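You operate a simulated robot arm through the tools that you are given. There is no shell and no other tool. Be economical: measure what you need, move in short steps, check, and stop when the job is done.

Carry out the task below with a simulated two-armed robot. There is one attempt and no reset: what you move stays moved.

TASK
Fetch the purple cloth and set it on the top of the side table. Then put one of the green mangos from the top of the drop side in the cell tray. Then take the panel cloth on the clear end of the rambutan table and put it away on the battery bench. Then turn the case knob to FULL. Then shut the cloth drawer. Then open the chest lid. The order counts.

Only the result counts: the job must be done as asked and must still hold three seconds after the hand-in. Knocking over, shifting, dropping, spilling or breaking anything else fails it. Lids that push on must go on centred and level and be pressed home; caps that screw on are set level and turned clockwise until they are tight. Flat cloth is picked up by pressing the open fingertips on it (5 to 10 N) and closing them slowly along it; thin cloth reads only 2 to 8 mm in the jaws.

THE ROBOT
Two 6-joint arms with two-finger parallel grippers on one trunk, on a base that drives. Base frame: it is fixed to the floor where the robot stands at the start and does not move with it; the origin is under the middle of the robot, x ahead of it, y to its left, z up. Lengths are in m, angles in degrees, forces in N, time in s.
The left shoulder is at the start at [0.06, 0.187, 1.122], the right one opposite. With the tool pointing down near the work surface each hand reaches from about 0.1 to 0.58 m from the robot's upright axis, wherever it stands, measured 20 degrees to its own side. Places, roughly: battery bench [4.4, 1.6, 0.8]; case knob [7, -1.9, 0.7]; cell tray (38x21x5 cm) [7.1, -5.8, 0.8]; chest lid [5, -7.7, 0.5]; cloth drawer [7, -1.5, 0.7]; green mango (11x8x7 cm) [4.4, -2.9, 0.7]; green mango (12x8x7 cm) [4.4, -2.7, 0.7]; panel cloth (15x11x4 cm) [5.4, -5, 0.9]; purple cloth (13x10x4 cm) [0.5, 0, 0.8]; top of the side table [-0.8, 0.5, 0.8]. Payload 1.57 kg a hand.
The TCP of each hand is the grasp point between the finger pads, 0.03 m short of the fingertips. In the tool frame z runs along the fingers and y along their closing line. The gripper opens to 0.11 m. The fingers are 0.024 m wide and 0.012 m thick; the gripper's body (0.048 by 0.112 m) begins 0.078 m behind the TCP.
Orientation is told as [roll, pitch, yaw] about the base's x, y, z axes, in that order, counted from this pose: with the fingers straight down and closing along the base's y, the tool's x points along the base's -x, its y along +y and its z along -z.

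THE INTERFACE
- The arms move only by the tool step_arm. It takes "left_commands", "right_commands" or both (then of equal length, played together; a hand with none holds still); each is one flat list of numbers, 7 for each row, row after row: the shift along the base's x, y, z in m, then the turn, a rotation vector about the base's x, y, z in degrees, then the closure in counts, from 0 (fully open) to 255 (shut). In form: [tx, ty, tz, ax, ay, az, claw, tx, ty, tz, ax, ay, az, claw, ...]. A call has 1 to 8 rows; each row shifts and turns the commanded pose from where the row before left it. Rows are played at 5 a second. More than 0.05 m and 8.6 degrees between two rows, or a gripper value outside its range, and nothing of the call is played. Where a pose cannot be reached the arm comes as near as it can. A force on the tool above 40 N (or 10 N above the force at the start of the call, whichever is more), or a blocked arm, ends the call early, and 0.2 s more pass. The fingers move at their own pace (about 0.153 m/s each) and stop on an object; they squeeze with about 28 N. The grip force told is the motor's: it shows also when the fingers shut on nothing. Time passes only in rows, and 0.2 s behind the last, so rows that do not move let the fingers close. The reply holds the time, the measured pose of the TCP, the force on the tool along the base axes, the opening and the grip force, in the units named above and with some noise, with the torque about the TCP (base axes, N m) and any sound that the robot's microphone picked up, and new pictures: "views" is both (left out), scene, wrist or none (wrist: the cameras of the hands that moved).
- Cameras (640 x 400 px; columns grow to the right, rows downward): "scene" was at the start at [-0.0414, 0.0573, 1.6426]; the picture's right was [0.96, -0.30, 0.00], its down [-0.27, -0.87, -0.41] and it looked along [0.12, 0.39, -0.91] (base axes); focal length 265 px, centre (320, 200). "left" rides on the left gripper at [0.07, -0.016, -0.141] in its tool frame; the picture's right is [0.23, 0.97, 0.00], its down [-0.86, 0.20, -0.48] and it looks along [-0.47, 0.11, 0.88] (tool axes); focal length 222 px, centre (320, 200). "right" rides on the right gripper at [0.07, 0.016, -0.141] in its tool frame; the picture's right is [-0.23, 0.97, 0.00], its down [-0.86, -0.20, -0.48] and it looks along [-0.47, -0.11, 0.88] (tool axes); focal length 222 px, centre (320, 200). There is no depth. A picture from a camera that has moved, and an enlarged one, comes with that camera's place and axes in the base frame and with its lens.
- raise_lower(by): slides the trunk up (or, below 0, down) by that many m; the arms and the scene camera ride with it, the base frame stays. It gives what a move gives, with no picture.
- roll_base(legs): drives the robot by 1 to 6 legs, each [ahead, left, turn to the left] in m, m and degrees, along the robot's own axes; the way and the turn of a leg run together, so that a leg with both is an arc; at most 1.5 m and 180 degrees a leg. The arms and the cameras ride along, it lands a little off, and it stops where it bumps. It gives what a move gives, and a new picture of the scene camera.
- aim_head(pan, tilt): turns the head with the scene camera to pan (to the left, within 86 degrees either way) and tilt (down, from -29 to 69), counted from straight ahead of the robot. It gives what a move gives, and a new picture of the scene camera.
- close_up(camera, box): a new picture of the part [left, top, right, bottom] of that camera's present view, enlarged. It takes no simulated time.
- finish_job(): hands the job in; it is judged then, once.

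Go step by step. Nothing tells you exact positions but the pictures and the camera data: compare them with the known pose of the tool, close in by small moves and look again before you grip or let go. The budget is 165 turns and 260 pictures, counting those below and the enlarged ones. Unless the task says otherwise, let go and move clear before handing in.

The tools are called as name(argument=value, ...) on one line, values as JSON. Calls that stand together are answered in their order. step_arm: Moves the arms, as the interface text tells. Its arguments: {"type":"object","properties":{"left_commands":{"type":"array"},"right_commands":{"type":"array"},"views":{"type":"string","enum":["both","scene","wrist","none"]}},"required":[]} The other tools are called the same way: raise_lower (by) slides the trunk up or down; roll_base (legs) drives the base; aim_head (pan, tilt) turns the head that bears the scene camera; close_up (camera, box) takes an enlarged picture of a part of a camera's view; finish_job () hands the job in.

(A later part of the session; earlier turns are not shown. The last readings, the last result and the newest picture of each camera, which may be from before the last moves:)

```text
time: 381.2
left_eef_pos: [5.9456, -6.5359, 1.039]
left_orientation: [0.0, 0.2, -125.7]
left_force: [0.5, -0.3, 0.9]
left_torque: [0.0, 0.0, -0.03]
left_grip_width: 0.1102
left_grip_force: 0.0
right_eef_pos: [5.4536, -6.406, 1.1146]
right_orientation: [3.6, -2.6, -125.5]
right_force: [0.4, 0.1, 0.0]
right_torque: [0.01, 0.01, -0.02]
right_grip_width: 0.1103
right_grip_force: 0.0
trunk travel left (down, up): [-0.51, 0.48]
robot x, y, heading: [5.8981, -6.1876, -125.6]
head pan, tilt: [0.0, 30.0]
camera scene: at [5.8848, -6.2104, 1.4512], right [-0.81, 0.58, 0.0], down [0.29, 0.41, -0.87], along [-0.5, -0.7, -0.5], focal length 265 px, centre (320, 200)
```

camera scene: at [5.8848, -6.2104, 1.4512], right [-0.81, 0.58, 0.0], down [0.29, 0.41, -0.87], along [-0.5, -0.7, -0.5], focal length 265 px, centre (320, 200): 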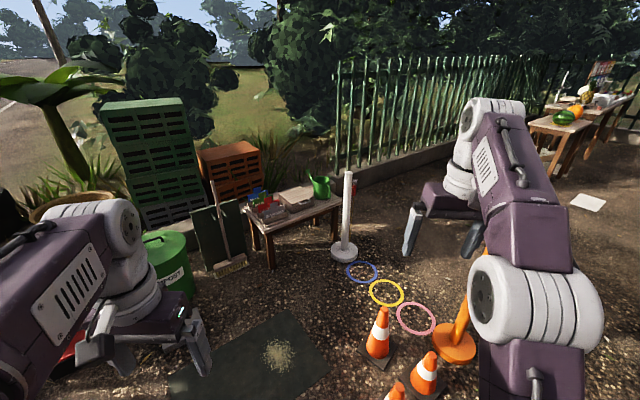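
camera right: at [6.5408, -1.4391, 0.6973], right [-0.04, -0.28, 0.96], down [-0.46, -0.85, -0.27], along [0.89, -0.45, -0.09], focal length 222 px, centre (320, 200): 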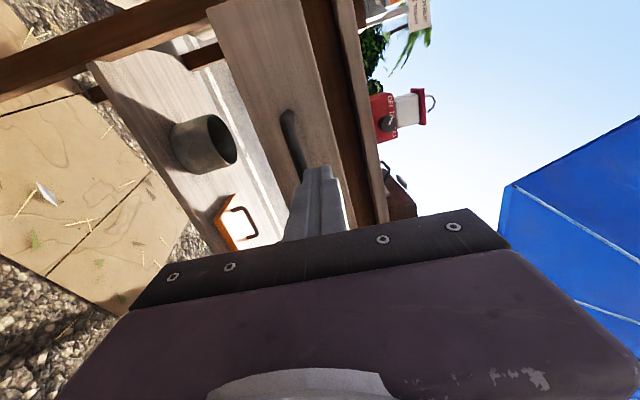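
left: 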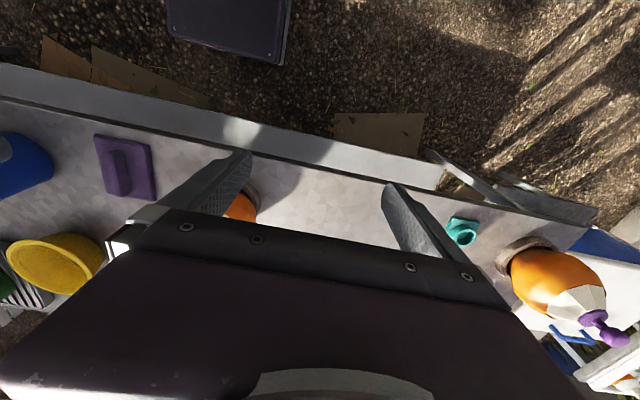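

close_up(camera="scene", box=[210, 150, 370, 280])

```text
3.08 times, centred on (290, 215) of scene
camera zoom: at [5.8848, -6.2104, 1.4512], right [-0.81, 0.58, 0.0], down [0.29, 0.41, -0.87], along [-0.5, -0.7, -0.5], focal length 815 px, centre (412, 154)
```

zoom: 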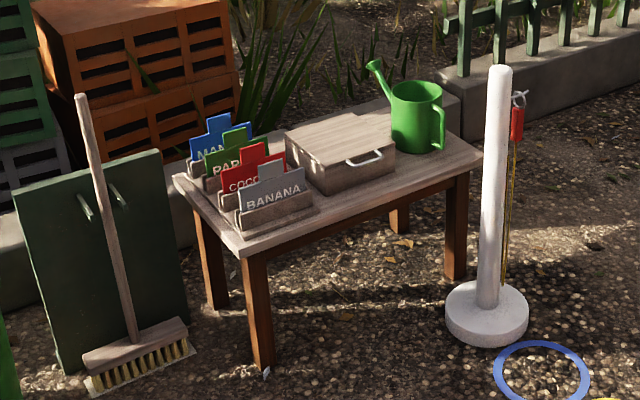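

The chest sits on the small table, lid handle facing +y at about [5.06, -7.55, 0.53]. I'll approach facing -y to about [5.42, -7.08], keeping clear of the cones.

roll_base(legs=[[0, 0, 35.6], [0.45, -0.2, 0], [0.25, -0.15, 0]])

aim_head(pan=-20, tilt=50)

```text
time: 387.4
left_eef_pos: [5.804, -7.1489, 1.0409]
left_orientation: [0.0, 0.0, -89.0]
left_force: [-0.7, 0.4, 0.4]
left_torque: [-0.02, -0.03, 0.02]
left_grip_width: 0.1101
left_grip_force: 0.1
right_eef_pos: [5.3323, -7.3362, 1.113]
right_orientation: [3.6, -2.6, -88.8]
right_force: [-0.5, 0.9, -0.2]
right_torque: [0.0, 0.01, -0.01]
right_grip_width: 0.1099
right_grip_force: 0.0
trunk travel left (down, up): [-0.51, 0.48]
robot x, y, heading: [5.5574, -6.8985, -88.8]
head pan, tilt: [0.0, 30.0]
camera scene: at [5.5613, -6.9072, 1.4535], right [-1.0, -0.02, 0.0], down [-0.01, 0.49, -0.87], along [0.02, -0.87, -0.49], focal length 265 px, centre (320, 200)
```

scene: 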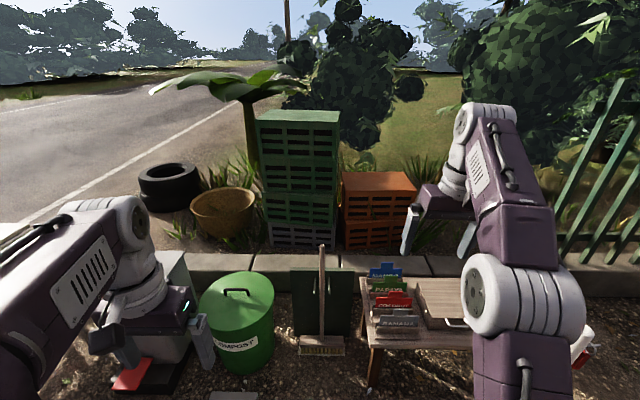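

```text
time: 388.2
left_eef_pos: [5.8048, -7.1608, 1.0358]
left_orientation: [0.0, 0.8, -89.0]
left_force: [0.5, 0.0, 0.2]
left_torque: [-0.01, -0.02, 0.0]
left_grip_width: 0.1099
left_grip_force: 0.0
right_eef_pos: [5.3341, -7.3459, 1.1033]
right_orientation: [3.5, -2.0, -88.7]
right_force: [-0.4, 0.1, 0.2]
right_torque: [-0.01, 0.0, -0.02]
right_grip_width: 0.1102
right_grip_force: 0.1
trunk travel left (down, up): [-0.51, 0.48]
robot x, y, heading: [5.5614, -6.895, -89.0]
head pan, tilt: [-20.0, 50.0]
camera scene: at [5.5351, -6.8895, 1.4238], right [-0.95, 0.32, 0.0], down [0.25, 0.72, -0.65], along [-0.21, -0.62, -0.76], focal length 265 px, centre (320, 200)
```

scene: 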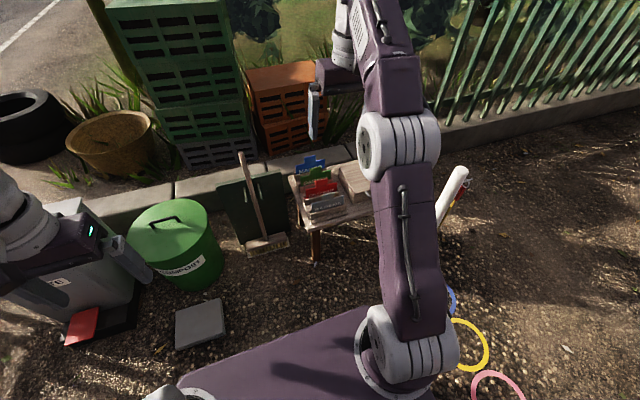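

A slight body tilt appeared (about 0.7°). I'll look down to the right-rear to check the cones.

aim_head(pan=-86, tilt=55)

aim_head(pan=86, tilt=60)

```text
time: 389.6
left_eef_pos: [5.8051, -7.1606, 1.0352]
left_orientation: [0.0, 0.8, -89.0]
left_force: [0.4, 0.7, -0.5]
left_torque: [0.01, -0.01, 0.0]
left_grip_width: 0.11
left_grip_force: 0.0
right_eef_pos: [5.3326, -7.3461, 1.1029]
right_orientation: [3.6, -2.0, -88.9]
right_force: [0.0, 1.0, 0.1]
right_torque: [0.02, 0.01, 0.02]
right_grip_width: 0.1099
right_grip_force: 0.0
trunk travel left (down, up): [-0.51, 0.48]
robot x, y, heading: [5.5591, -6.8946, -89.0]
head pan, tilt: [-85.9, 55.0]
camera scene: at [5.4881, -6.8232, 1.4163], right [-0.09, 1.0, -0.01], down [0.82, 0.07, -0.57], along [-0.57, -0.06, -0.82], focal length 265 px, centre (320, 200)
```

scene: 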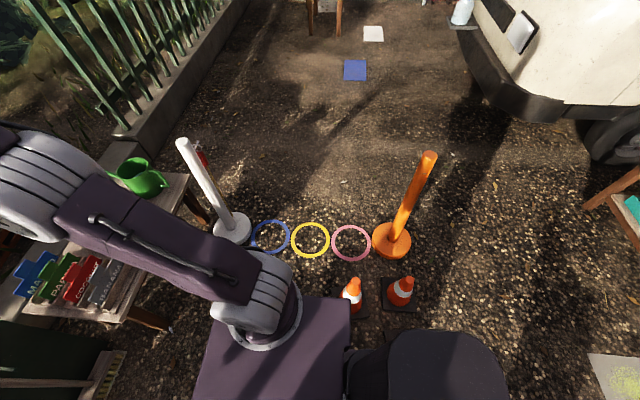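

```text
time: 392.2
left_eef_pos: [5.8036, -7.1603, 1.0355]
left_orientation: [0.0, 0.7, -89.0]
left_force: [-0.4, -0.4, 0.3]
left_torque: [0.02, 0.0, -0.02]
left_grip_width: 0.1102
left_grip_force: 0.0
right_eef_pos: [5.3327, -7.3456, 1.1034]
right_orientation: [3.6, -2.0, -88.8]
right_force: [0.3, 0.0, -0.4]
right_torque: [-0.01, 0.0, -0.01]
right_grip_width: 0.1099
right_grip_force: 0.1
trunk travel left (down, up): [-0.51, 0.48]
robot x, y, heading: [5.5618, -6.8935, -89.1]
head pan, tilt: [85.9, 60.0]
camera scene: at [5.6265, -6.8203, 1.4102], right [-0.05, -1.0, 0.01], down [-0.86, 0.04, -0.5], along [0.5, -0.04, -0.87], focal length 265 px, centre (320, 200)
```

scene: 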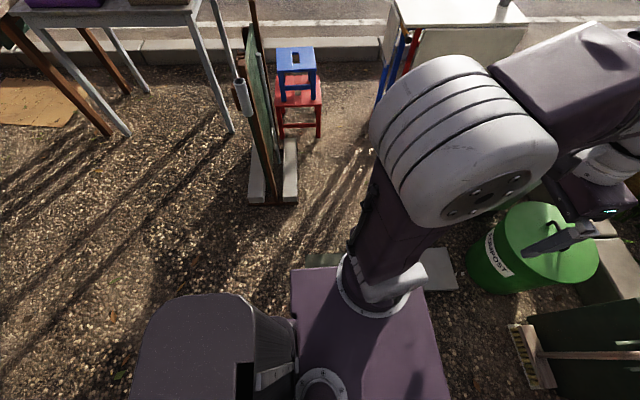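

Cones still stand and are clear; I seem to be on the thin mat. I'll move to about [5.47, -7.12].

roll_base(legs=[[0.22, -0.09, 0]])

aim_head(pan=-15, tilt=60)

close_up(camera="right", box=[0, 0, 640, 400])

```text
time: 394.0
left_eef_pos: [5.7101, -7.3828, 1.0377]
left_orientation: [0.1, 0.6, -89.4]
left_force: [0.2, 0.5, -0.7]
left_torque: [-0.09, 0.08, 0.0]
left_grip_width: 0.1101
left_grip_force: 0.1
right_eef_pos: [5.236, -7.5707, 1.1112]
right_orientation: [3.7, -2.2, -89.0]
right_force: [0.8, 0.9, 0.1]
right_torque: [-0.1, 0.06, -0.01]
right_grip_width: 0.11
right_grip_force: 0.1
trunk travel left (down, up): [-0.51, 0.48]
robot x, y, heading: [5.47, -7.1142, -89.3]
head pan, tilt: [85.9, 60.0]
camera scene: at [5.5316, -7.0718, 1.4114], right [-0.06, -1.0, -0.01], down [-0.86, 0.05, -0.5], along [0.5, -0.02, -0.87], focal length 265 px, centre (320, 200)
```

scene: 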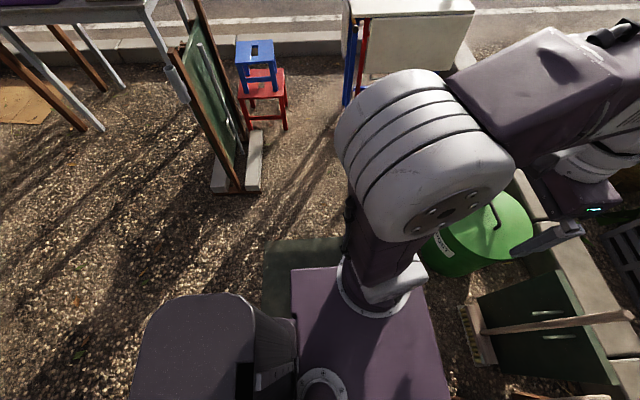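

```text
time: 395.8
left_eef_pos: [5.7135, -7.3677, 1.0398]
left_orientation: [0.2, 0.2, -89.4]
left_force: [0.2, -0.6, -0.6]
left_torque: [0.03, 0.0, 0.0]
left_grip_width: 0.1096
left_grip_force: 0.1
right_eef_pos: [5.2412, -7.5554, 1.1149]
right_orientation: [3.7, -2.6, -89.1]
right_force: [-0.1, -0.9, -0.3]
right_torque: [0.02, 0.04, -0.01]
right_grip_width: 0.1098
right_grip_force: 0.0
trunk travel left (down, up): [-0.51, 0.48]
robot x, y, heading: [5.4743, -7.1095, -89.1]
head pan, tilt: [-15.0, 60.0]
camera scene: at [5.4437, -7.12, 1.4107], right [-0.97, 0.25, -0.01], down [0.22, 0.84, -0.5], along [-0.11, -0.48, -0.87], focal length 265 px, centre (320, 200)
```

scene: 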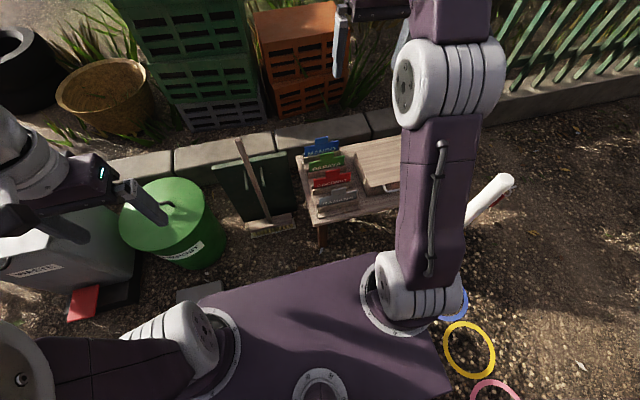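

```text
1.00 times, centred on (320, 200) of right (not enlarged: the box is as wide or as high as the picture)
camera zoom: at [5.2465, -7.4788, 1.2521], right [0.98, -0.21, 0.07], down [-0.22, -0.84, 0.5], along [-0.04, -0.51, -0.86], focal length 222 px, centre (320, 200)
```

zoom: 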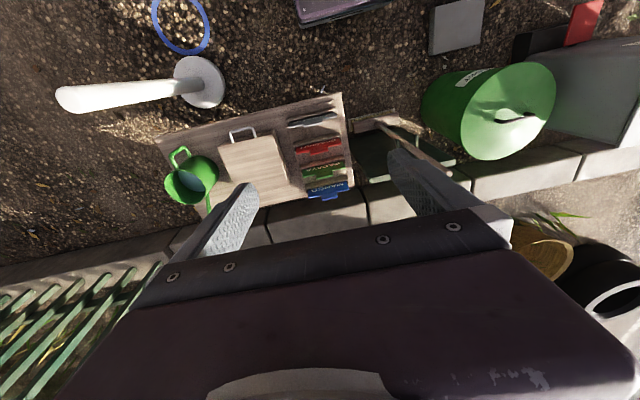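

The hand is upright enough and the closing axis lies along x, which suits gripping the U-shaped lid handle across its width. I'll straighten the hand and move above the handle at about [5.03, -7.60].

step_arm(right_commands=[-0.035, -0.005, -0.03, 2.5, 3.7, 0, 0, -0.04, -0.005, -0.03, 0, 0, 0, 0, -0.04, -0.005, -0.03, 0, 0, 0, 0, -0.04, -0.005, -0.03, 0, 0, 0, 0, -0.035, -0.005, -0.03, 0, 0, 0, 0, 0, 0, -0.05, 0, 0, 0, 0, 0, 0, -0.05, 0, 0, 0, 0, 0, 0, -0.05, 0, 0, 0, 0], views="both")

```text
refused: row 2 steps farther than a row can; nothing moved
```

step_arm(right_commands=[-0.033, -0.005, -0.03, 2.5, 3.7, 0, 0, -0.036, -0.005, -0.03, 0, 0, 0, 0, -0.036, -0.005, -0.03, 0, 0, 0, 0, -0.036, -0.005, -0.03, 0, 0, 0, 0, -0.036, -0.005, -0.03, 0, 0, 0, 0, -0.03, 0, -0.038, 0, 0, 0, 0, 0, 0, -0.049, 0, 0, 0, 0, 0, 0, -0.049, 0, 0, 0, 0], views="both")

```text
time: 397.6
left_eef_pos: [5.6997, -7.3853, 1.0375]
left_orientation: [0.3, 0.3, -89.4]
left_force: [0.7, 0.6, -0.7]
left_torque: [-0.07, -0.02, 0.0]
left_grip_width: 0.1097
left_grip_force: 0.1
right_eef_pos: [5.0162, -7.5948, 0.8304]
right_orientation: [0.0, -0.1, -89.0]
right_force: [0.4, -1.0, -0.4]
right_torque: [0.05, 0.02, -0.03]
right_grip_width: 0.1098
right_grip_force: 0.1
trunk travel left (down, up): [-0.51, 0.48]
robot x, y, heading: [5.4599, -7.1291, -89.3]
head pan, tilt: [-15.0, 60.0]
camera scene: at [5.4255, -7.1343, 1.4107], right [-0.97, 0.25, -0.01], down [0.22, 0.84, -0.5], along [-0.11, -0.48, -0.87], focal length 265 px, centre (320, 200)
camera right: at [5.0318, -7.5247, 0.9709], right [0.98, -0.21, 0.0], down [-0.18, -0.86, 0.48], along [-0.1, -0.47, -0.88], focal length 222 px, centre (320, 200)
```

scene: 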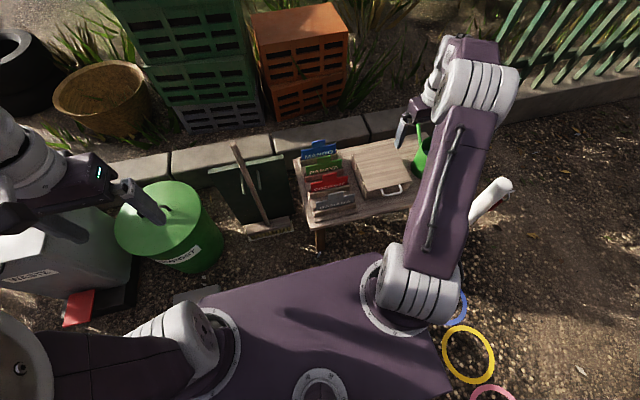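
right: 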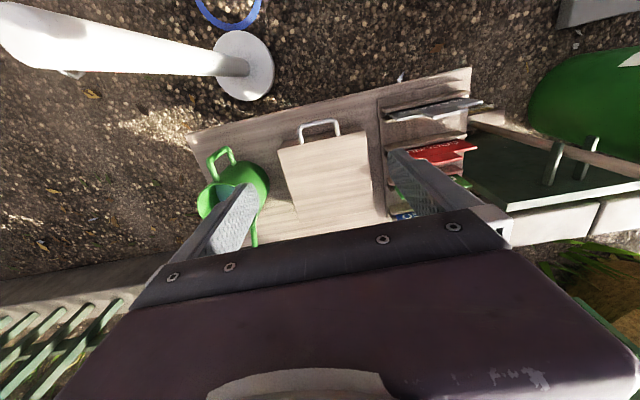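

Handle bar is about [5.011, -7.615], z ≈ 0.48, about 8 cm wide. I'll align and descend to 0.61.

step_arm(right_commands=[-0.005, -0.024, -0.04, 0, 0, 0, 0, 0, 0, -0.048, 0, 0, 0, 0, 0, 0, -0.048, 0, 0, 0, 0, 0, 0, -0.048, 0, 0, 0, 0, 0, 0, -0.036, 0, 0, 0, 0], views="both")

```text
time: 398.8
left_eef_pos: [5.7136, -7.3721, 1.0379]
left_orientation: [0.1, 0.2, -89.4]
left_force: [1.1, -0.9, 0.1]
left_torque: [-0.04, 0.06, 0.03]
left_grip_width: 0.1097
left_grip_force: 0.0
right_eef_pos: [5.0242, -7.6081, 0.6051]
right_orientation: [-0.1, 0.0, -89.0]
right_force: [0.2, -0.5, 0.1]
right_torque: [-0.01, -0.02, 0.04]
right_grip_width: 0.1097
right_grip_force: 0.0
trunk travel left (down, up): [-0.51, 0.48]
robot x, y, heading: [5.4678, -7.115, -89.2]
head pan, tilt: [-15.0, 60.0]
camera scene: at [5.4388, -7.1203, 1.4107], right [-0.97, 0.25, -0.01], down [0.22, 0.84, -0.5], along [-0.11, -0.48, -0.87], focal length 265 px, centre (320, 200)
camera right: at [5.0399, -7.5374, 0.7454], right [0.98, -0.21, 0.0], down [-0.18, -0.86, 0.48], along [-0.1, -0.47, -0.88], focal length 222 px, centre (320, 200)
```

scene: 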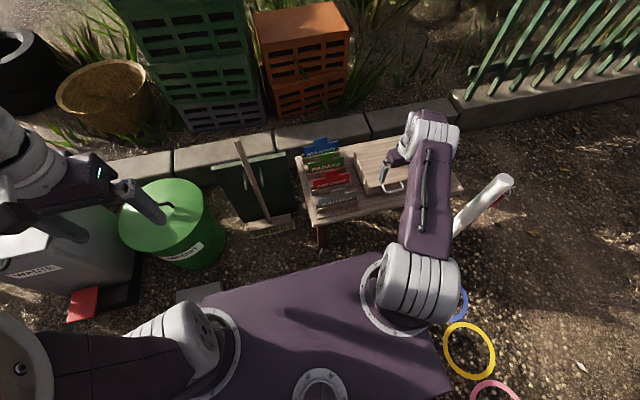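
right: 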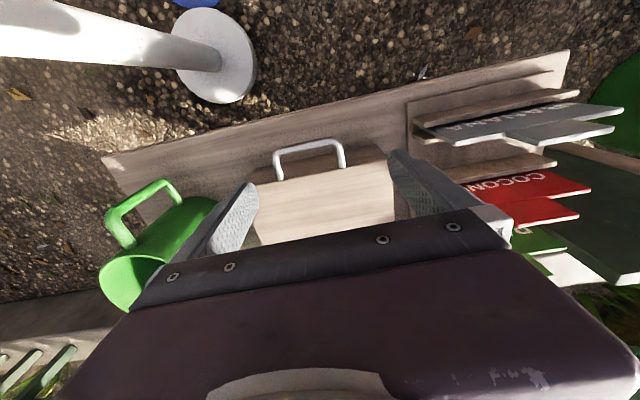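

Handle at about [5.012, -7.602, 0.50]. I'll align to its legs and descend to TCP 0.52.

step_arm(right_commands=[-0.012, -0.006, -0.035, 0, 0, 0, 0, 0, 0, -0.03, 0, 0, 0, 0, 0, 0, -0.015, 0, 0, 0, 0], views="wrist")

close_up(camera="scene", box=[330, 110, 470, 230])

```text
time: 399.6
left_eef_pos: [5.7016, -7.3836, 1.0381]
left_orientation: [0.2, 0.3, -89.4]
left_force: [-0.3, 0.4, 0.3]
left_torque: [0.07, -0.01, 0.04]
left_grip_width: 0.11
left_grip_force: 0.0
right_eef_pos: [5.0096, -7.6191, 0.5285]
right_orientation: [-0.1, 0.1, -89.0]
right_force: [-0.8, 1.1, 0.0]
right_torque: [-0.01, -0.03, 0.0]
right_grip_width: 0.1101
right_grip_force: 0.1
right hand out of reach, approached as far as the arm can: row 2, 3
trunk travel left (down, up): [-0.51, 0.48]
robot x, y, heading: [5.4618, -7.1292, -89.4]
head pan, tilt: [-15.0, 60.0]
camera right: at [5.0248, -7.5497, 0.6691], right [0.98, -0.21, 0.0], down [-0.18, -0.86, 0.48], along [-0.1, -0.47, -0.88], focal length 222 px, centre (320, 200)
```

right: 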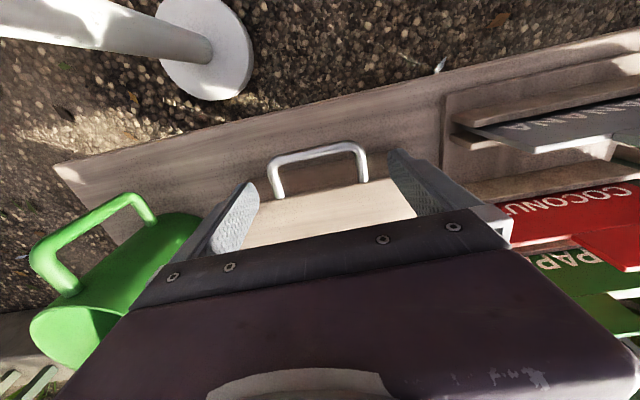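

```text
3.33 times, centred on (400, 170) of scene
camera zoom: at [5.4265, -7.1329, 1.4106], right [-0.97, 0.25, -0.01], down [0.22, 0.84, -0.5], along [-0.11, -0.48, -0.87], focal length 883 px, centre (53, 300)
```

zoom: 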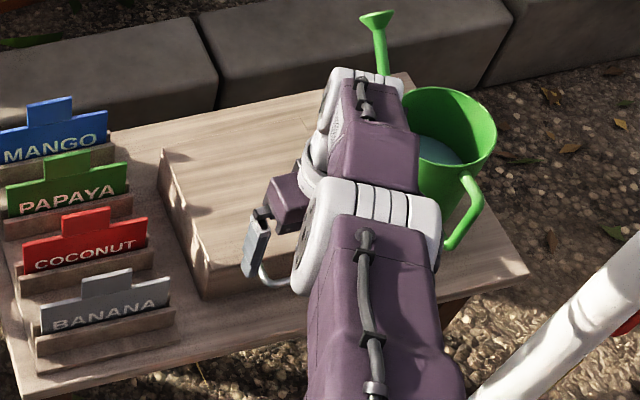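

The fingers straddle the handle. I'll lower the trunk by 1.2 cm and close on it.

raise_lower(by=-0.014)

step_arm(right_commands=[0, 0, 0, 0, 0, 0, 50, 0, 0, 0, 0, 0, 0, 90, 0, 0, 0, 0, 0, 0, 150, 0, 0, 0, 0, 0, 0, 200], views="wrist")

```text
time: 400.2
left_eef_pos: [5.7174, -7.369, 1.0243]
left_orientation: [0.0, 0.2, -89.4]
left_force: [0.8, -0.2, 0.6]
left_torque: [0.01, -0.07, 0.01]
left_grip_width: 0.1099
left_grip_force: 0.0
right_eef_pos: [5.0258, -7.6061, 0.5169]
right_orientation: [0.1, 0.1, -88.9]
right_force: [-0.5, 0.3, 0.3]
right_torque: [-0.03, 0.01, 0.02]
right_grip_width: 0.11
right_grip_force: 0.0
trunk travel left (down, up): [-0.496, 0.494]
robot x, y, heading: [5.4742, -7.1117, -89.2]
head pan, tilt: [-15.0, 60.0]
```

```text
time: 401.2
left_eef_pos: [5.7031, -7.383, 1.0237]
left_orientation: [0.2, 0.3, -89.3]
left_force: [-0.2, 0.4, -0.7]
left_torque: [-0.01, 0.0, 0.01]
left_grip_width: 0.11
left_grip_force: 0.0
right_eef_pos: [5.0115, -7.6187, 0.5153]
right_orientation: [0.0, 0.0, -88.9]
right_force: [-0.3, -0.6, 0.6]
right_torque: [0.07, -0.03, -0.02]
right_grip_width: 0.0239
right_grip_force: 0.1
trunk travel left (down, up): [-0.496, 0.494]
robot x, y, heading: [5.4603, -7.1232, -89.6]
head pan, tilt: [-15.0, 60.0]
camera right: at [5.0259, -7.5482, 0.6557], right [0.98, -0.21, 0.0], down [-0.18, -0.86, 0.48], along [-0.1, -0.47, -0.88], focal length 222 px, centre (320, 200)
```

right: 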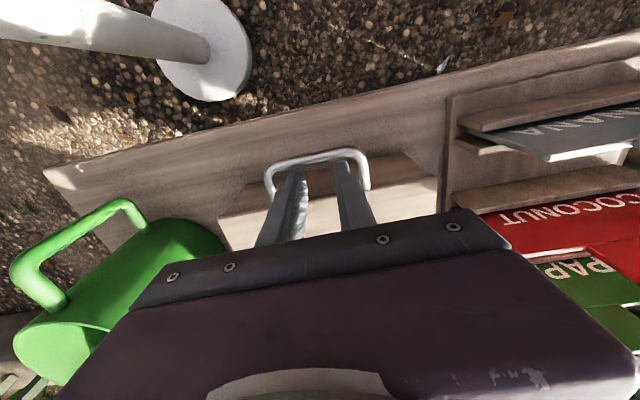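

The fingers closed above the handle without touching it, so the handle is lower (z ≈ 0.465). I'll open, lift, drop the trunk 6 cm and descend again with the arm.

step_arm(right_commands=[0, 0, 0.045, 0, 0, 0, 200, 0, 0, 0.045, 0, 0, 0, 0, 0, 0, 0, 0, 0, 0, 0], views="none")

raise_lower(by=-0.09)

step_arm(right_commands=[-0.002, 0, 0, 0, 0, 0, 0, 0, 0, 0, 0, 0, 0, 0], views="wrist")

```text
time: 402.0
left_eef_pos: [5.7114, -7.3729, 1.0245]
left_orientation: [0.1, 0.2, -89.4]
left_force: [-0.3, -0.1, 0.5]
left_torque: [0.04, -0.03, 0.0]
left_grip_width: 0.11
left_grip_force: 0.1
right_eef_pos: [5.024, -7.6087, 0.6086]
right_orientation: [0.0, 0.0, -89.0]
right_force: [-1.1, -0.2, -0.7]
right_torque: [-0.02, 0.0, 0.01]
right_grip_width: 0.1101
right_grip_force: 0.0
trunk travel left (down, up): [-0.496, 0.494]
robot x, y, heading: [5.4729, -7.117, -89.2]
head pan, tilt: [-15.0, 60.0]
```

```text
time: 403.2
left_eef_pos: [5.708, -7.3774, 0.9348]
left_orientation: [0.1, 0.2, -89.3]
left_force: [-0.6, -0.4, -0.5]
left_torque: [-0.01, -0.02, -0.01]
left_grip_width: 0.1098
left_grip_force: 0.1
right_eef_pos: [5.0205, -7.6125, 0.5194]
right_orientation: [0.0, 0.0, -88.9]
right_force: [0.2, 0.1, -1.0]
right_torque: [0.01, -0.02, 0.02]
right_grip_width: 0.1099
right_grip_force: 0.0
trunk travel left (down, up): [-0.406, 0.584]
robot x, y, heading: [5.4668, -7.1161, -89.1]
head pan, tilt: [-15.0, 60.0]
```

```text
time: 403.8
left_eef_pos: [5.7084, -7.3769, 0.934]
left_orientation: [0.1, 0.2, -89.3]
left_force: [0.0, 0.8, 0.6]
left_torque: [0.01, -0.02, -0.02]
left_grip_width: 0.1103
left_grip_force: 0.0
right_eef_pos: [5.0178, -7.6122, 0.5184]
right_orientation: [0.1, 0.0, -89.0]
right_force: [0.3, 0.2, -0.7]
right_torque: [-0.02, 0.0, 0.0]
right_grip_width: 0.1099
right_grip_force: 0.1
trunk travel left (down, up): [-0.406, 0.584]
robot x, y, heading: [5.4704, -7.1165, -89.3]
head pan, tilt: [-15.0, 60.0]
camera right: at [5.0326, -7.5414, 0.6599], right [0.98, -0.21, 0.0], down [-0.18, -0.86, 0.48], along [-0.1, -0.47, -0.88], focal length 222 px, centre (320, 200)
```

right: 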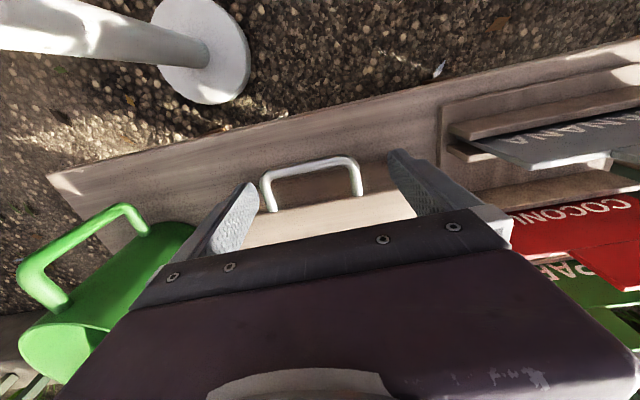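

Better estimate: handle z ≈ 0.45, centre [5.004, -7.63], 8.8 cm wide. I'll shift accordingly and stop just above it to check.

step_arm(right_commands=[-0.014, -0.014, -0.01, 0, 0, 0, 0, 0, 0, -0.012, 0, 0, 0, 0, 0, 0, 0, 0, 0, 0, 0], views="wrist")

close_up(camera="right", box=[200, 110, 440, 260])

```text
time: 404.6
left_eef_pos: [5.7089, -7.3744, 0.9346]
left_orientation: [-0.1, 0.1, -89.4]
left_force: [0.4, -0.2, -0.6]
left_torque: [-0.03, 0.01, -0.02]
left_grip_width: 0.11
left_grip_force: 0.1
right_eef_pos: [5.0017, -7.6268, 0.4957]
right_orientation: [-0.1, 0.2, -89.0]
right_force: [0.6, 19.8, 6.1]
right_torque: [0.12, 0.36, -1.09]
right_grip_width: 0.1093
right_grip_force: 0.0
trunk travel left (down, up): [-0.406, 0.584]
robot x, y, heading: [5.4665, -7.1169, -89.7]
head pan, tilt: [-15.0, 60.0]
camera right: at [5.0179, -7.5558, 0.637], right [0.98, -0.21, 0.0], down [-0.19, -0.86, 0.48], along [-0.1, -0.47, -0.88], focal length 222 px, centre (320, 200)
```

right: 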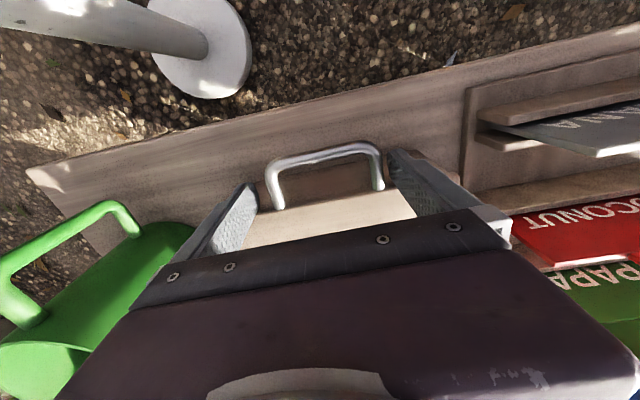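

```text
2.67 times, centred on (320, 185) of right
camera zoom: at [5.0179, -7.5558, 0.637], right [0.98, -0.21, 0.0], down [-0.19, -0.86, 0.48], along [-0.1, -0.47, -0.88], focal length 592 px, centre (320, 240)
```

zoom: 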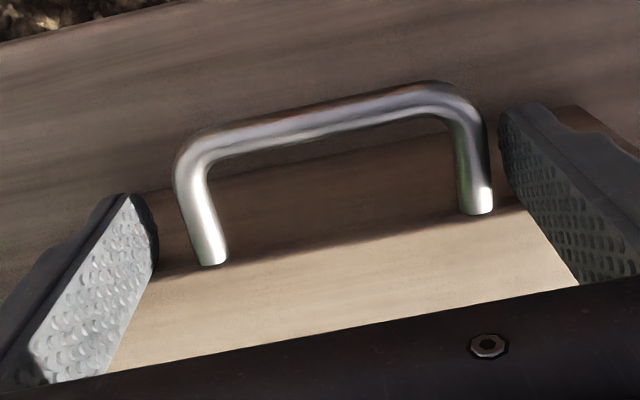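

A fingertip is touching the lid's front edge (20 N in y). I'll back off 9 mm in +y, shift +x 5 mm and then go down around the handle.

step_arm(right_commands=[0.003, 0.01, 0.0, 0, 0, 0, 0, 0.002, 0, 0, 0, 0, 0, 0], views="wrist")

```text
time: 405.2
left_eef_pos: [5.7087, -7.3773, 0.9333]
left_orientation: [0.1, 0.2, -89.3]
left_force: [0.2, 0.7, -0.5]
left_torque: [-0.02, -0.03, 0.0]
left_grip_width: 0.1099
left_grip_force: 0.1
right_eef_pos: [5.0105, -7.6191, 0.4961]
right_orientation: [-0.1, -0.1, -88.9]
right_force: [0.1, -0.2, 0.3]
right_torque: [0.0, -0.01, 0.04]
right_grip_width: 0.11
right_grip_force: 0.0
trunk travel left (down, up): [-0.406, 0.584]
robot x, y, heading: [5.4689, -7.1186, -89.5]
head pan, tilt: [-15.0, 60.0]
camera right: at [5.0244, -7.5483, 0.6357], right [0.98, -0.21, 0.0], down [-0.18, -0.86, 0.48], along [-0.1, -0.47, -0.88], focal length 222 px, centre (320, 200)
```

right: 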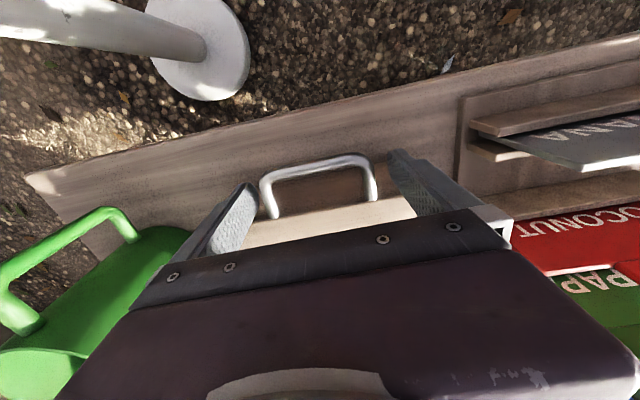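

Centred now. Descend 2.6 cm.

step_arm(right_commands=[0, 0.001, -0.014, 0, 0, 0, 0, 0, 0, -0.012, 0, 0, 0, 0], views="wrist")

close_up(camera="scene", box=[330, 110, 470, 230])

```text
time: 405.8
left_eef_pos: [5.709, -7.3772, 0.9348]
left_orientation: [0.1, 0.2, -89.2]
left_force: [-0.1, 0.4, 0.3]
left_torque: [0.03, 0.02, 0.01]
left_grip_width: 0.1098
left_grip_force: 0.1
right_eef_pos: [5.0095, -7.6185, 0.4697]
right_orientation: [0.1, 0.1, -88.9]
right_force: [1.0, 0.6, 0.2]
right_torque: [-0.03, -0.04, -0.03]
right_grip_width: 0.1098
right_grip_force: 0.0
trunk travel left (down, up): [-0.406, 0.584]
robot x, y, heading: [5.4668, -7.1205, -89.4]
head pan, tilt: [-15.0, 60.0]
camera right: at [5.0243, -7.5471, 0.6093], right [0.98, -0.21, 0.0], down [-0.18, -0.86, 0.48], along [-0.1, -0.47, -0.88], focal length 222 px, centre (320, 200)
```

right: 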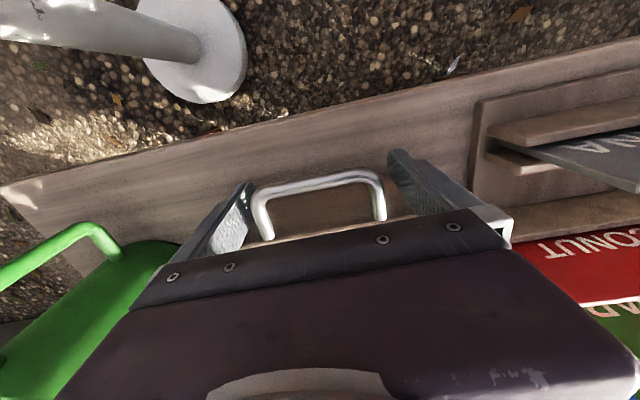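

```text
3.33 times, centred on (400, 170) of scene
camera zoom: at [5.4351, -7.1254, 1.3067], right [-0.97, 0.25, -0.01], down [0.22, 0.84, -0.5], along [-0.11, -0.48, -0.87], focal length 883 px, centre (53, 300)
```

zoom: 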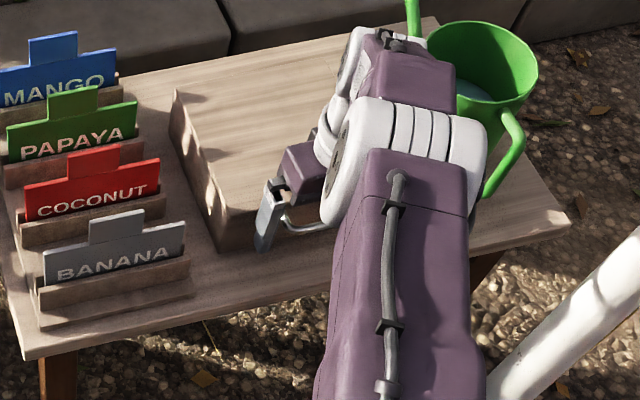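

The fingers flank the handle. Close.

step_arm(right_commands=[0, 0, 0, 0, 0, 0, 40, 0, 0, 0, 0, 0, 0, 80, 0, 0, 0, 0, 0, 0, 130, 0, 0, 0, 0, 0, 0, 200], views="wrist")

```text
time: 406.8
left_eef_pos: [5.7065, -7.3771, 0.9344]
left_orientation: [0.2, 0.2, -89.4]
left_force: [-0.9, 1.0, -0.2]
left_torque: [-0.01, -0.02, -0.01]
left_grip_width: 0.1098
left_grip_force: 0.0
right_eef_pos: [5.0075, -7.6183, 0.4688]
right_orientation: [-0.1, -0.1, -89.1]
right_force: [-15.1, -0.3, 0.7]
right_torque: [-0.15, 0.25, -0.21]
right_grip_width: 0.0883
right_grip_force: 45.3
trunk travel left (down, up): [-0.406, 0.584]
robot x, y, heading: [5.4662, -7.1184, -89.3]
head pan, tilt: [-15.0, 60.0]
camera right: at [5.0219, -7.5469, 0.6095], right [0.98, -0.21, 0.0], down [-0.18, -0.86, 0.48], along [-0.1, -0.47, -0.88], focal length 222 px, centre (320, 200)
```

right: 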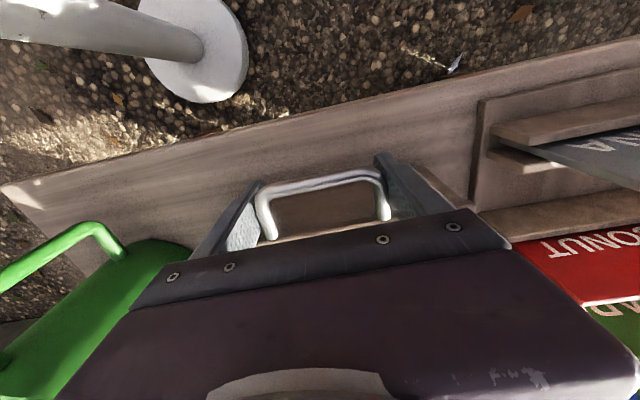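

The handle is gripped across its width (88 mm). I'll start lifting along an arc about the rear hinge (radius ≈ 0.20 m), pitching the hand forward slightly, and check.

step_arm(right_commands=[-0.001, 0, 0.0172, -3, 0, 0, 200, 0, -0.0014, 0.017, -3, 0, 0, 200, 0, -0.0027, 0.0168, -3, 0, 0, 200, 0, -0.0042, 0.0164, -3, 0, 0, 200], views="wrist")

close_up(camera="scene", box=[330, 110, 470, 230])

```text
time: 407.8
left_eef_pos: [5.7047, -7.3821, 0.9343]
left_orientation: [0.2, 0.3, -89.4]
left_force: [0.1, 0.5, -0.7]
left_torque: [0.03, -0.01, 0.01]
left_grip_width: 0.1097
left_grip_force: 0.0
right_eef_pos: [5.0074, -7.6287, 0.5383]
right_orientation: [0.0, -11.8, -88.8]
right_force: [-6.6, -6.1, -8.6]
right_torque: [1.19, 0.82, -0.41]
right_grip_width: 0.088
right_grip_force: 45.7
trunk travel left (down, up): [-0.406, 0.584]
robot x, y, heading: [5.4614, -7.1231, -89.3]
head pan, tilt: [-15.0, 60.0]
camera right: at [5.021, -7.5288, 0.6606], right [0.98, -0.2, 0.05], down [-0.19, -0.74, 0.64], along [-0.1, -0.64, -0.76], focal length 222 px, centre (320, 200)
```

right: 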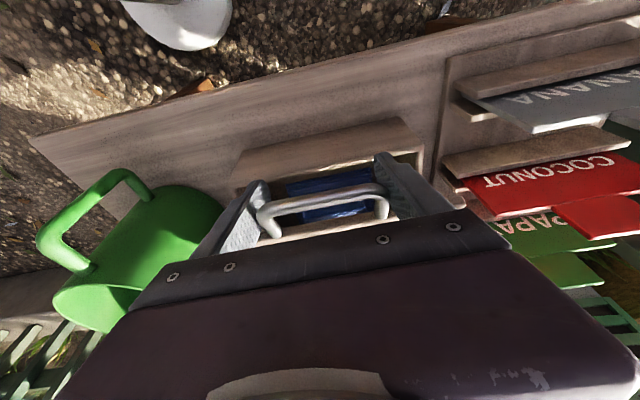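

```text
3.33 times, centred on (400, 170) of scene
camera zoom: at [5.43, -7.1313, 1.3065], right [-0.97, 0.24, -0.01], down [0.22, 0.84, -0.49], along [-0.11, -0.48, -0.87], focal length 883 px, centre (53, 300)
```

zoom: 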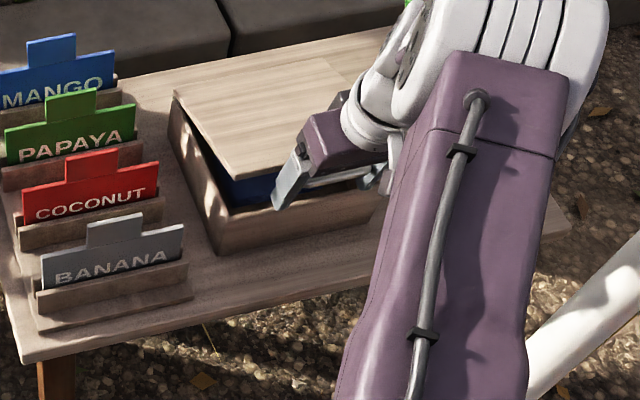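

The lid is lifting and the chest stays put. Continue along the arc.

step_arm(right_commands=[0, -0.0053, 0.0156, -4, 0, 0, 200, 0, -0.0067, 0.0148, -4, 0, 0, 200, 0, -0.0081, 0.014, -4, 0, 0, 200, 0, -0.0093, 0.0131, -4, 0, 0, 200], views="wrist")

close_up(camera="scene", box=[330, 110, 470, 230])

```text
time: 408.8
left_eef_pos: [5.7082, -7.3806, 0.9337]
left_orientation: [0.1, 0.5, -89.2]
left_force: [-0.6, 0.3, 0.4]
left_torque: [-0.01, 0.0, 0.03]
left_grip_width: 0.11
left_grip_force: 0.0
right_eef_pos: [5.007, -7.6573, 0.594]
right_orientation: [-0.6, -27.8, -88.7]
right_force: [4.3, -4.4, -9.0]
right_torque: [1.0, -0.98, 0.71]
right_grip_width: 0.0881
right_grip_force: 44.9
trunk travel left (down, up): [-0.406, 0.584]
robot x, y, heading: [5.4665, -7.1203, -89.1]
head pan, tilt: [-15.0, 60.0]
camera right: at [5.0209, -7.5282, 0.685], right [0.98, -0.18, 0.1], down [-0.18, -0.54, 0.82], along [-0.1, -0.82, -0.56], focal length 222 px, centre (320, 200)
```

right: 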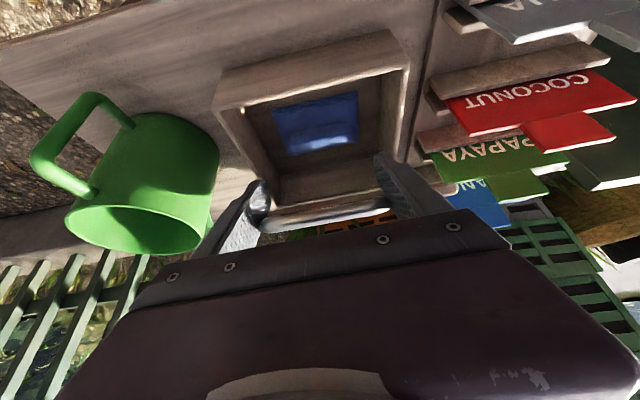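

```text
3.33 times, centred on (400, 170) of scene
camera zoom: at [5.4343, -7.1299, 1.3066], right [-0.97, 0.24, -0.01], down [0.22, 0.84, -0.49], along [-0.11, -0.48, -0.87], focal length 883 px, centre (53, 300)
```

zoom: 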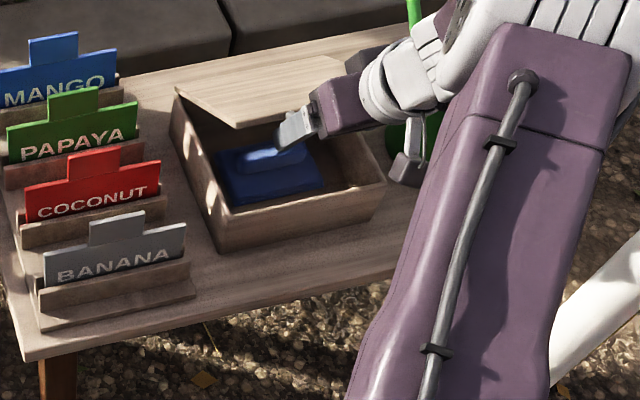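

Lid is at about 40°. Keep going.

step_arm(right_commands=[0, -0.0106, 0.0121, -4, 0, 0, 200, 0, -0.0116, 0.0109, -4, 0, 0, 200, 0, -0.0126, 0.0097, -4, 0, 0, 200, 0, -0.0136, 0.0083, -4, 0, 0, 200, 0, -0.0143, 0.007, -4, 0, 0, 200, 0, -0.0151, 0.0057, -4, 0, 0, 200], views="none")

close_up(camera="scene", box=[330, 90, 490, 230])

```text
time: 410.2
left_eef_pos: [5.7071, -7.3782, 0.9346]
left_orientation: [0.1, 0.2, -89.4]
left_force: [0.7, 0.4, 1.0]
left_torque: [0.01, -0.02, 0.02]
left_grip_width: 0.11
left_grip_force: 0.0
right_eef_pos: [5.0081, -7.7337, 0.6489]
right_orientation: [-1.4, -52.0, -88.4]
right_force: [0.7, 0.3, 0.4]
right_torque: [-0.03, -0.01, -0.01]
right_grip_width: 0.0231
right_grip_force: 0.2
trunk travel left (down, up): [-0.406, 0.584]
robot x, y, heading: [5.467, -7.1162, -89.1]
head pan, tilt: [-15.0, 60.0]
```

```text
2.86 times, centred on (410, 160) of scene
camera zoom: at [5.4347, -7.1265, 1.3067], right [-0.97, 0.25, -0.01], down [0.22, 0.84, -0.5], along [-0.11, -0.48, -0.87], focal length 756 px, centre (63, 314)
```

zoom: 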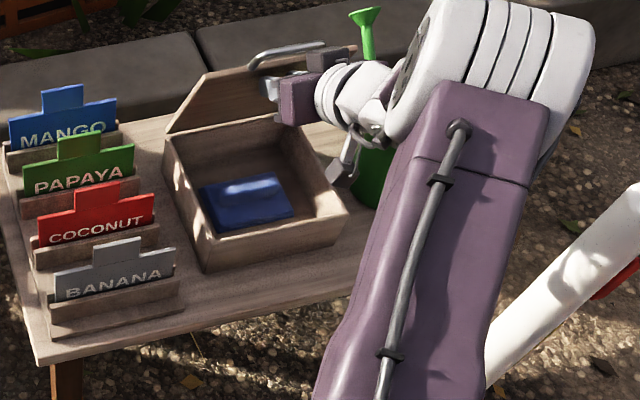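

The grip slipped off, but the lid is nearly upright with my fingers in front of it. I'll push it further back gently.

step_arm(right_commands=[0, -0.012, 0.002, -3, 0, 0, 230, 0, -0.012, 0.002, -3, 0, 0, 255, 0, -0.012, 0, -3, 0, 0, 255], views="wrist")

close_up(camera="scene", box=[330, 90, 490, 230])

```text
time: 411.0
left_eef_pos: [5.71, -7.3766, 0.935]
left_orientation: [0.0, 0.1, -89.3]
left_force: [0.5, 0.3, -0.1]
left_torque: [0.01, 0.02, 0.0]
left_grip_width: 0.1103
left_grip_force: 0.0
right_eef_pos: [5.0085, -7.768, 0.6533]
right_orientation: [-1.8, -60.9, -87.7]
right_force: [0.1, 1.8, -0.2]
right_torque: [0.02, 0.01, 0.03]
right_grip_width: 0.0003
right_grip_force: 21.3
trunk travel left (down, up): [-0.406, 0.584]
robot x, y, heading: [5.4697, -7.1161, -89.2]
head pan, tilt: [-15.0, 60.0]
camera right: at [5.0236, -7.6092, 0.6596], right [0.98, -0.1, 0.18], down [-0.18, 0.0, 0.98], along [-0.1, -0.99, -0.02], focal length 222 px, centre (320, 200)
```

right: 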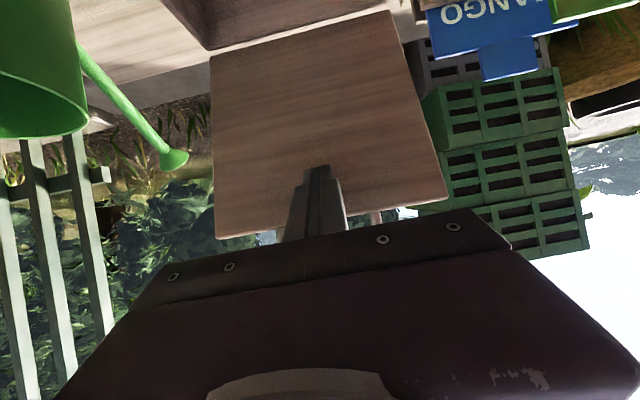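

```text
2.86 times, centred on (410, 160) of scene
camera zoom: at [5.4354, -7.1249, 1.3067], right [-0.97, 0.25, -0.01], down [0.22, 0.84, -0.5], along [-0.11, -0.48, -0.87], focal length 756 px, centre (63, 314)
```

zoom: 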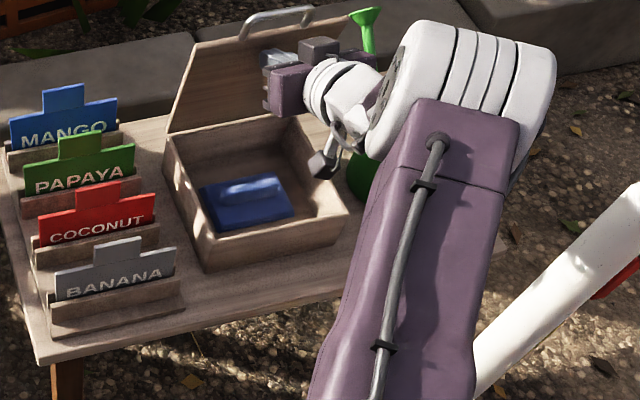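

step_arm(right_commands=[0, -0.014, 0, -3, 0, 0, 255, 0, -0.014, 0, -3, 0, 0, 255, 0, -0.014, 0, -3, 0, 0, 255, 0, -0.014, -0.002, 0, 0, 0, 255], views="none")

close_up(camera="scene", box=[330, 70, 490, 210])

```text
time: 411.6
left_eef_pos: [5.7179, -7.3743, 0.9315]
left_orientation: [-0.6, -0.1, -89.6]
left_force: [-0.2, 0.8, -0.4]
left_torque: [-0.01, -0.03, 0.0]
left_grip_width: 0.11
left_grip_force: 0.1
right_eef_pos: [5.0114, -7.7811, 0.6535]
right_orientation: [-3.2, -64.8, -87.0]
right_force: [1.4, 26.3, 3.3]
right_torque: [-0.08, -0.33, 0.07]
right_grip_width: 0.0
right_grip_force: 21.3
trunk travel left (down, up): [-0.406, 0.584]
robot x, y, heading: [5.4679, -7.1162, -89.4]
head pan, tilt: [-15.0, 60.0]
stopped in row 2 (right hand): the force on the tool passed its limit at 48 N (the readings are from after the stop); the commanded pose is now the measured one
```

```text
2.86 times, centred on (410, 140) of scene
camera zoom: at [5.4363, -7.1204, 1.3068], right [-0.97, 0.25, -0.01], down [0.22, 0.84, -0.5], along [-0.12, -0.49, -0.87], focal length 756 px, centre (63, 371)
```

zoom: 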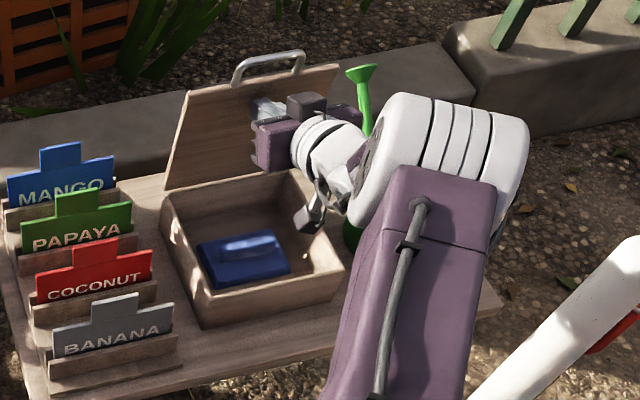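

The lid hit its end stop. I'll ease back slowly and see whether it stays.

step_arm(right_commands=[0, 0.003, 0, 0, 0, 0, 255, 0, 0.005, 0, 0, 0, 0, 255, 0, 0.01, 0, 0, 0, 0, 255, 0, 0, 0, 0, 0, 0, 255, 0, 0, 0, 0, 0, 0, 255, 0, 0, 0, 0, 0, 0, 255], views="wrist")

close_up(camera="scene", box=[330, 70, 490, 210])

```text
time: 413.0
left_eef_pos: [5.7174, -7.3776, 0.9309]
left_orientation: [-0.6, 0.2, -89.5]
left_force: [-0.1, 0.3, -0.9]
left_torque: [0.01, 0.01, 0.01]
left_grip_width: 0.1102
left_grip_force: 0.1
right_eef_pos: [5.0144, -7.7679, 0.6516]
right_orientation: [-3.3, -64.7, -86.8]
right_force: [-0.9, 0.7, -0.6]
right_torque: [-0.02, 0.0, 0.01]
right_grip_width: 0.0001
right_grip_force: 20.9
trunk travel left (down, up): [-0.406, 0.584]
robot x, y, heading: [5.4675, -7.1172, -89.2]
head pan, tilt: [-15.0, 60.0]
camera right: at [5.0299, -7.6085, 0.6474], right [0.98, -0.09, 0.18], down [-0.18, 0.07, 0.98], along [-0.1, -0.99, 0.05], focal length 222 px, centre (320, 200)
```

right: 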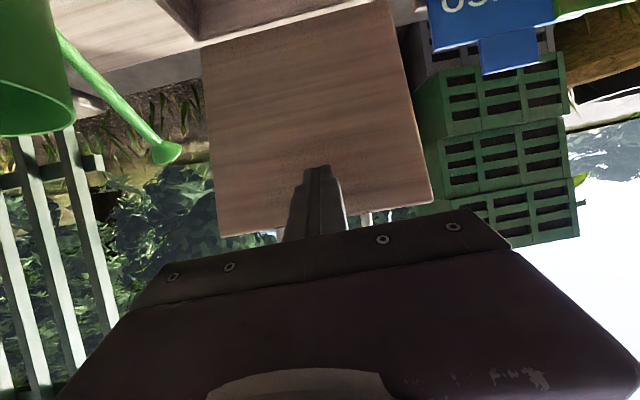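

```text
2.86 times, centred on (410, 140) of scene
camera zoom: at [5.4353, -7.1247, 1.3066], right [-0.97, 0.25, -0.01], down [0.22, 0.84, -0.5], along [-0.11, -0.48, -0.87], focal length 756 px, centre (63, 371)
```

zoom: 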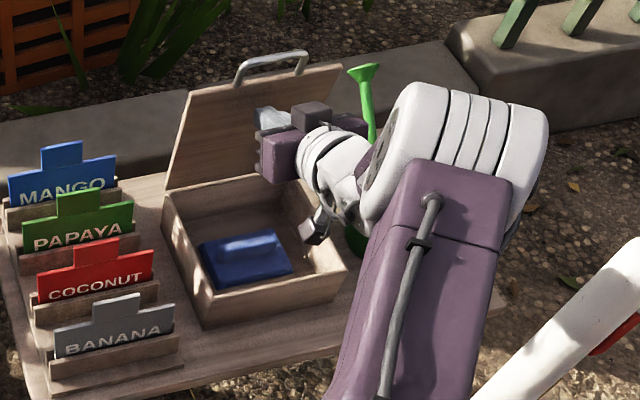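

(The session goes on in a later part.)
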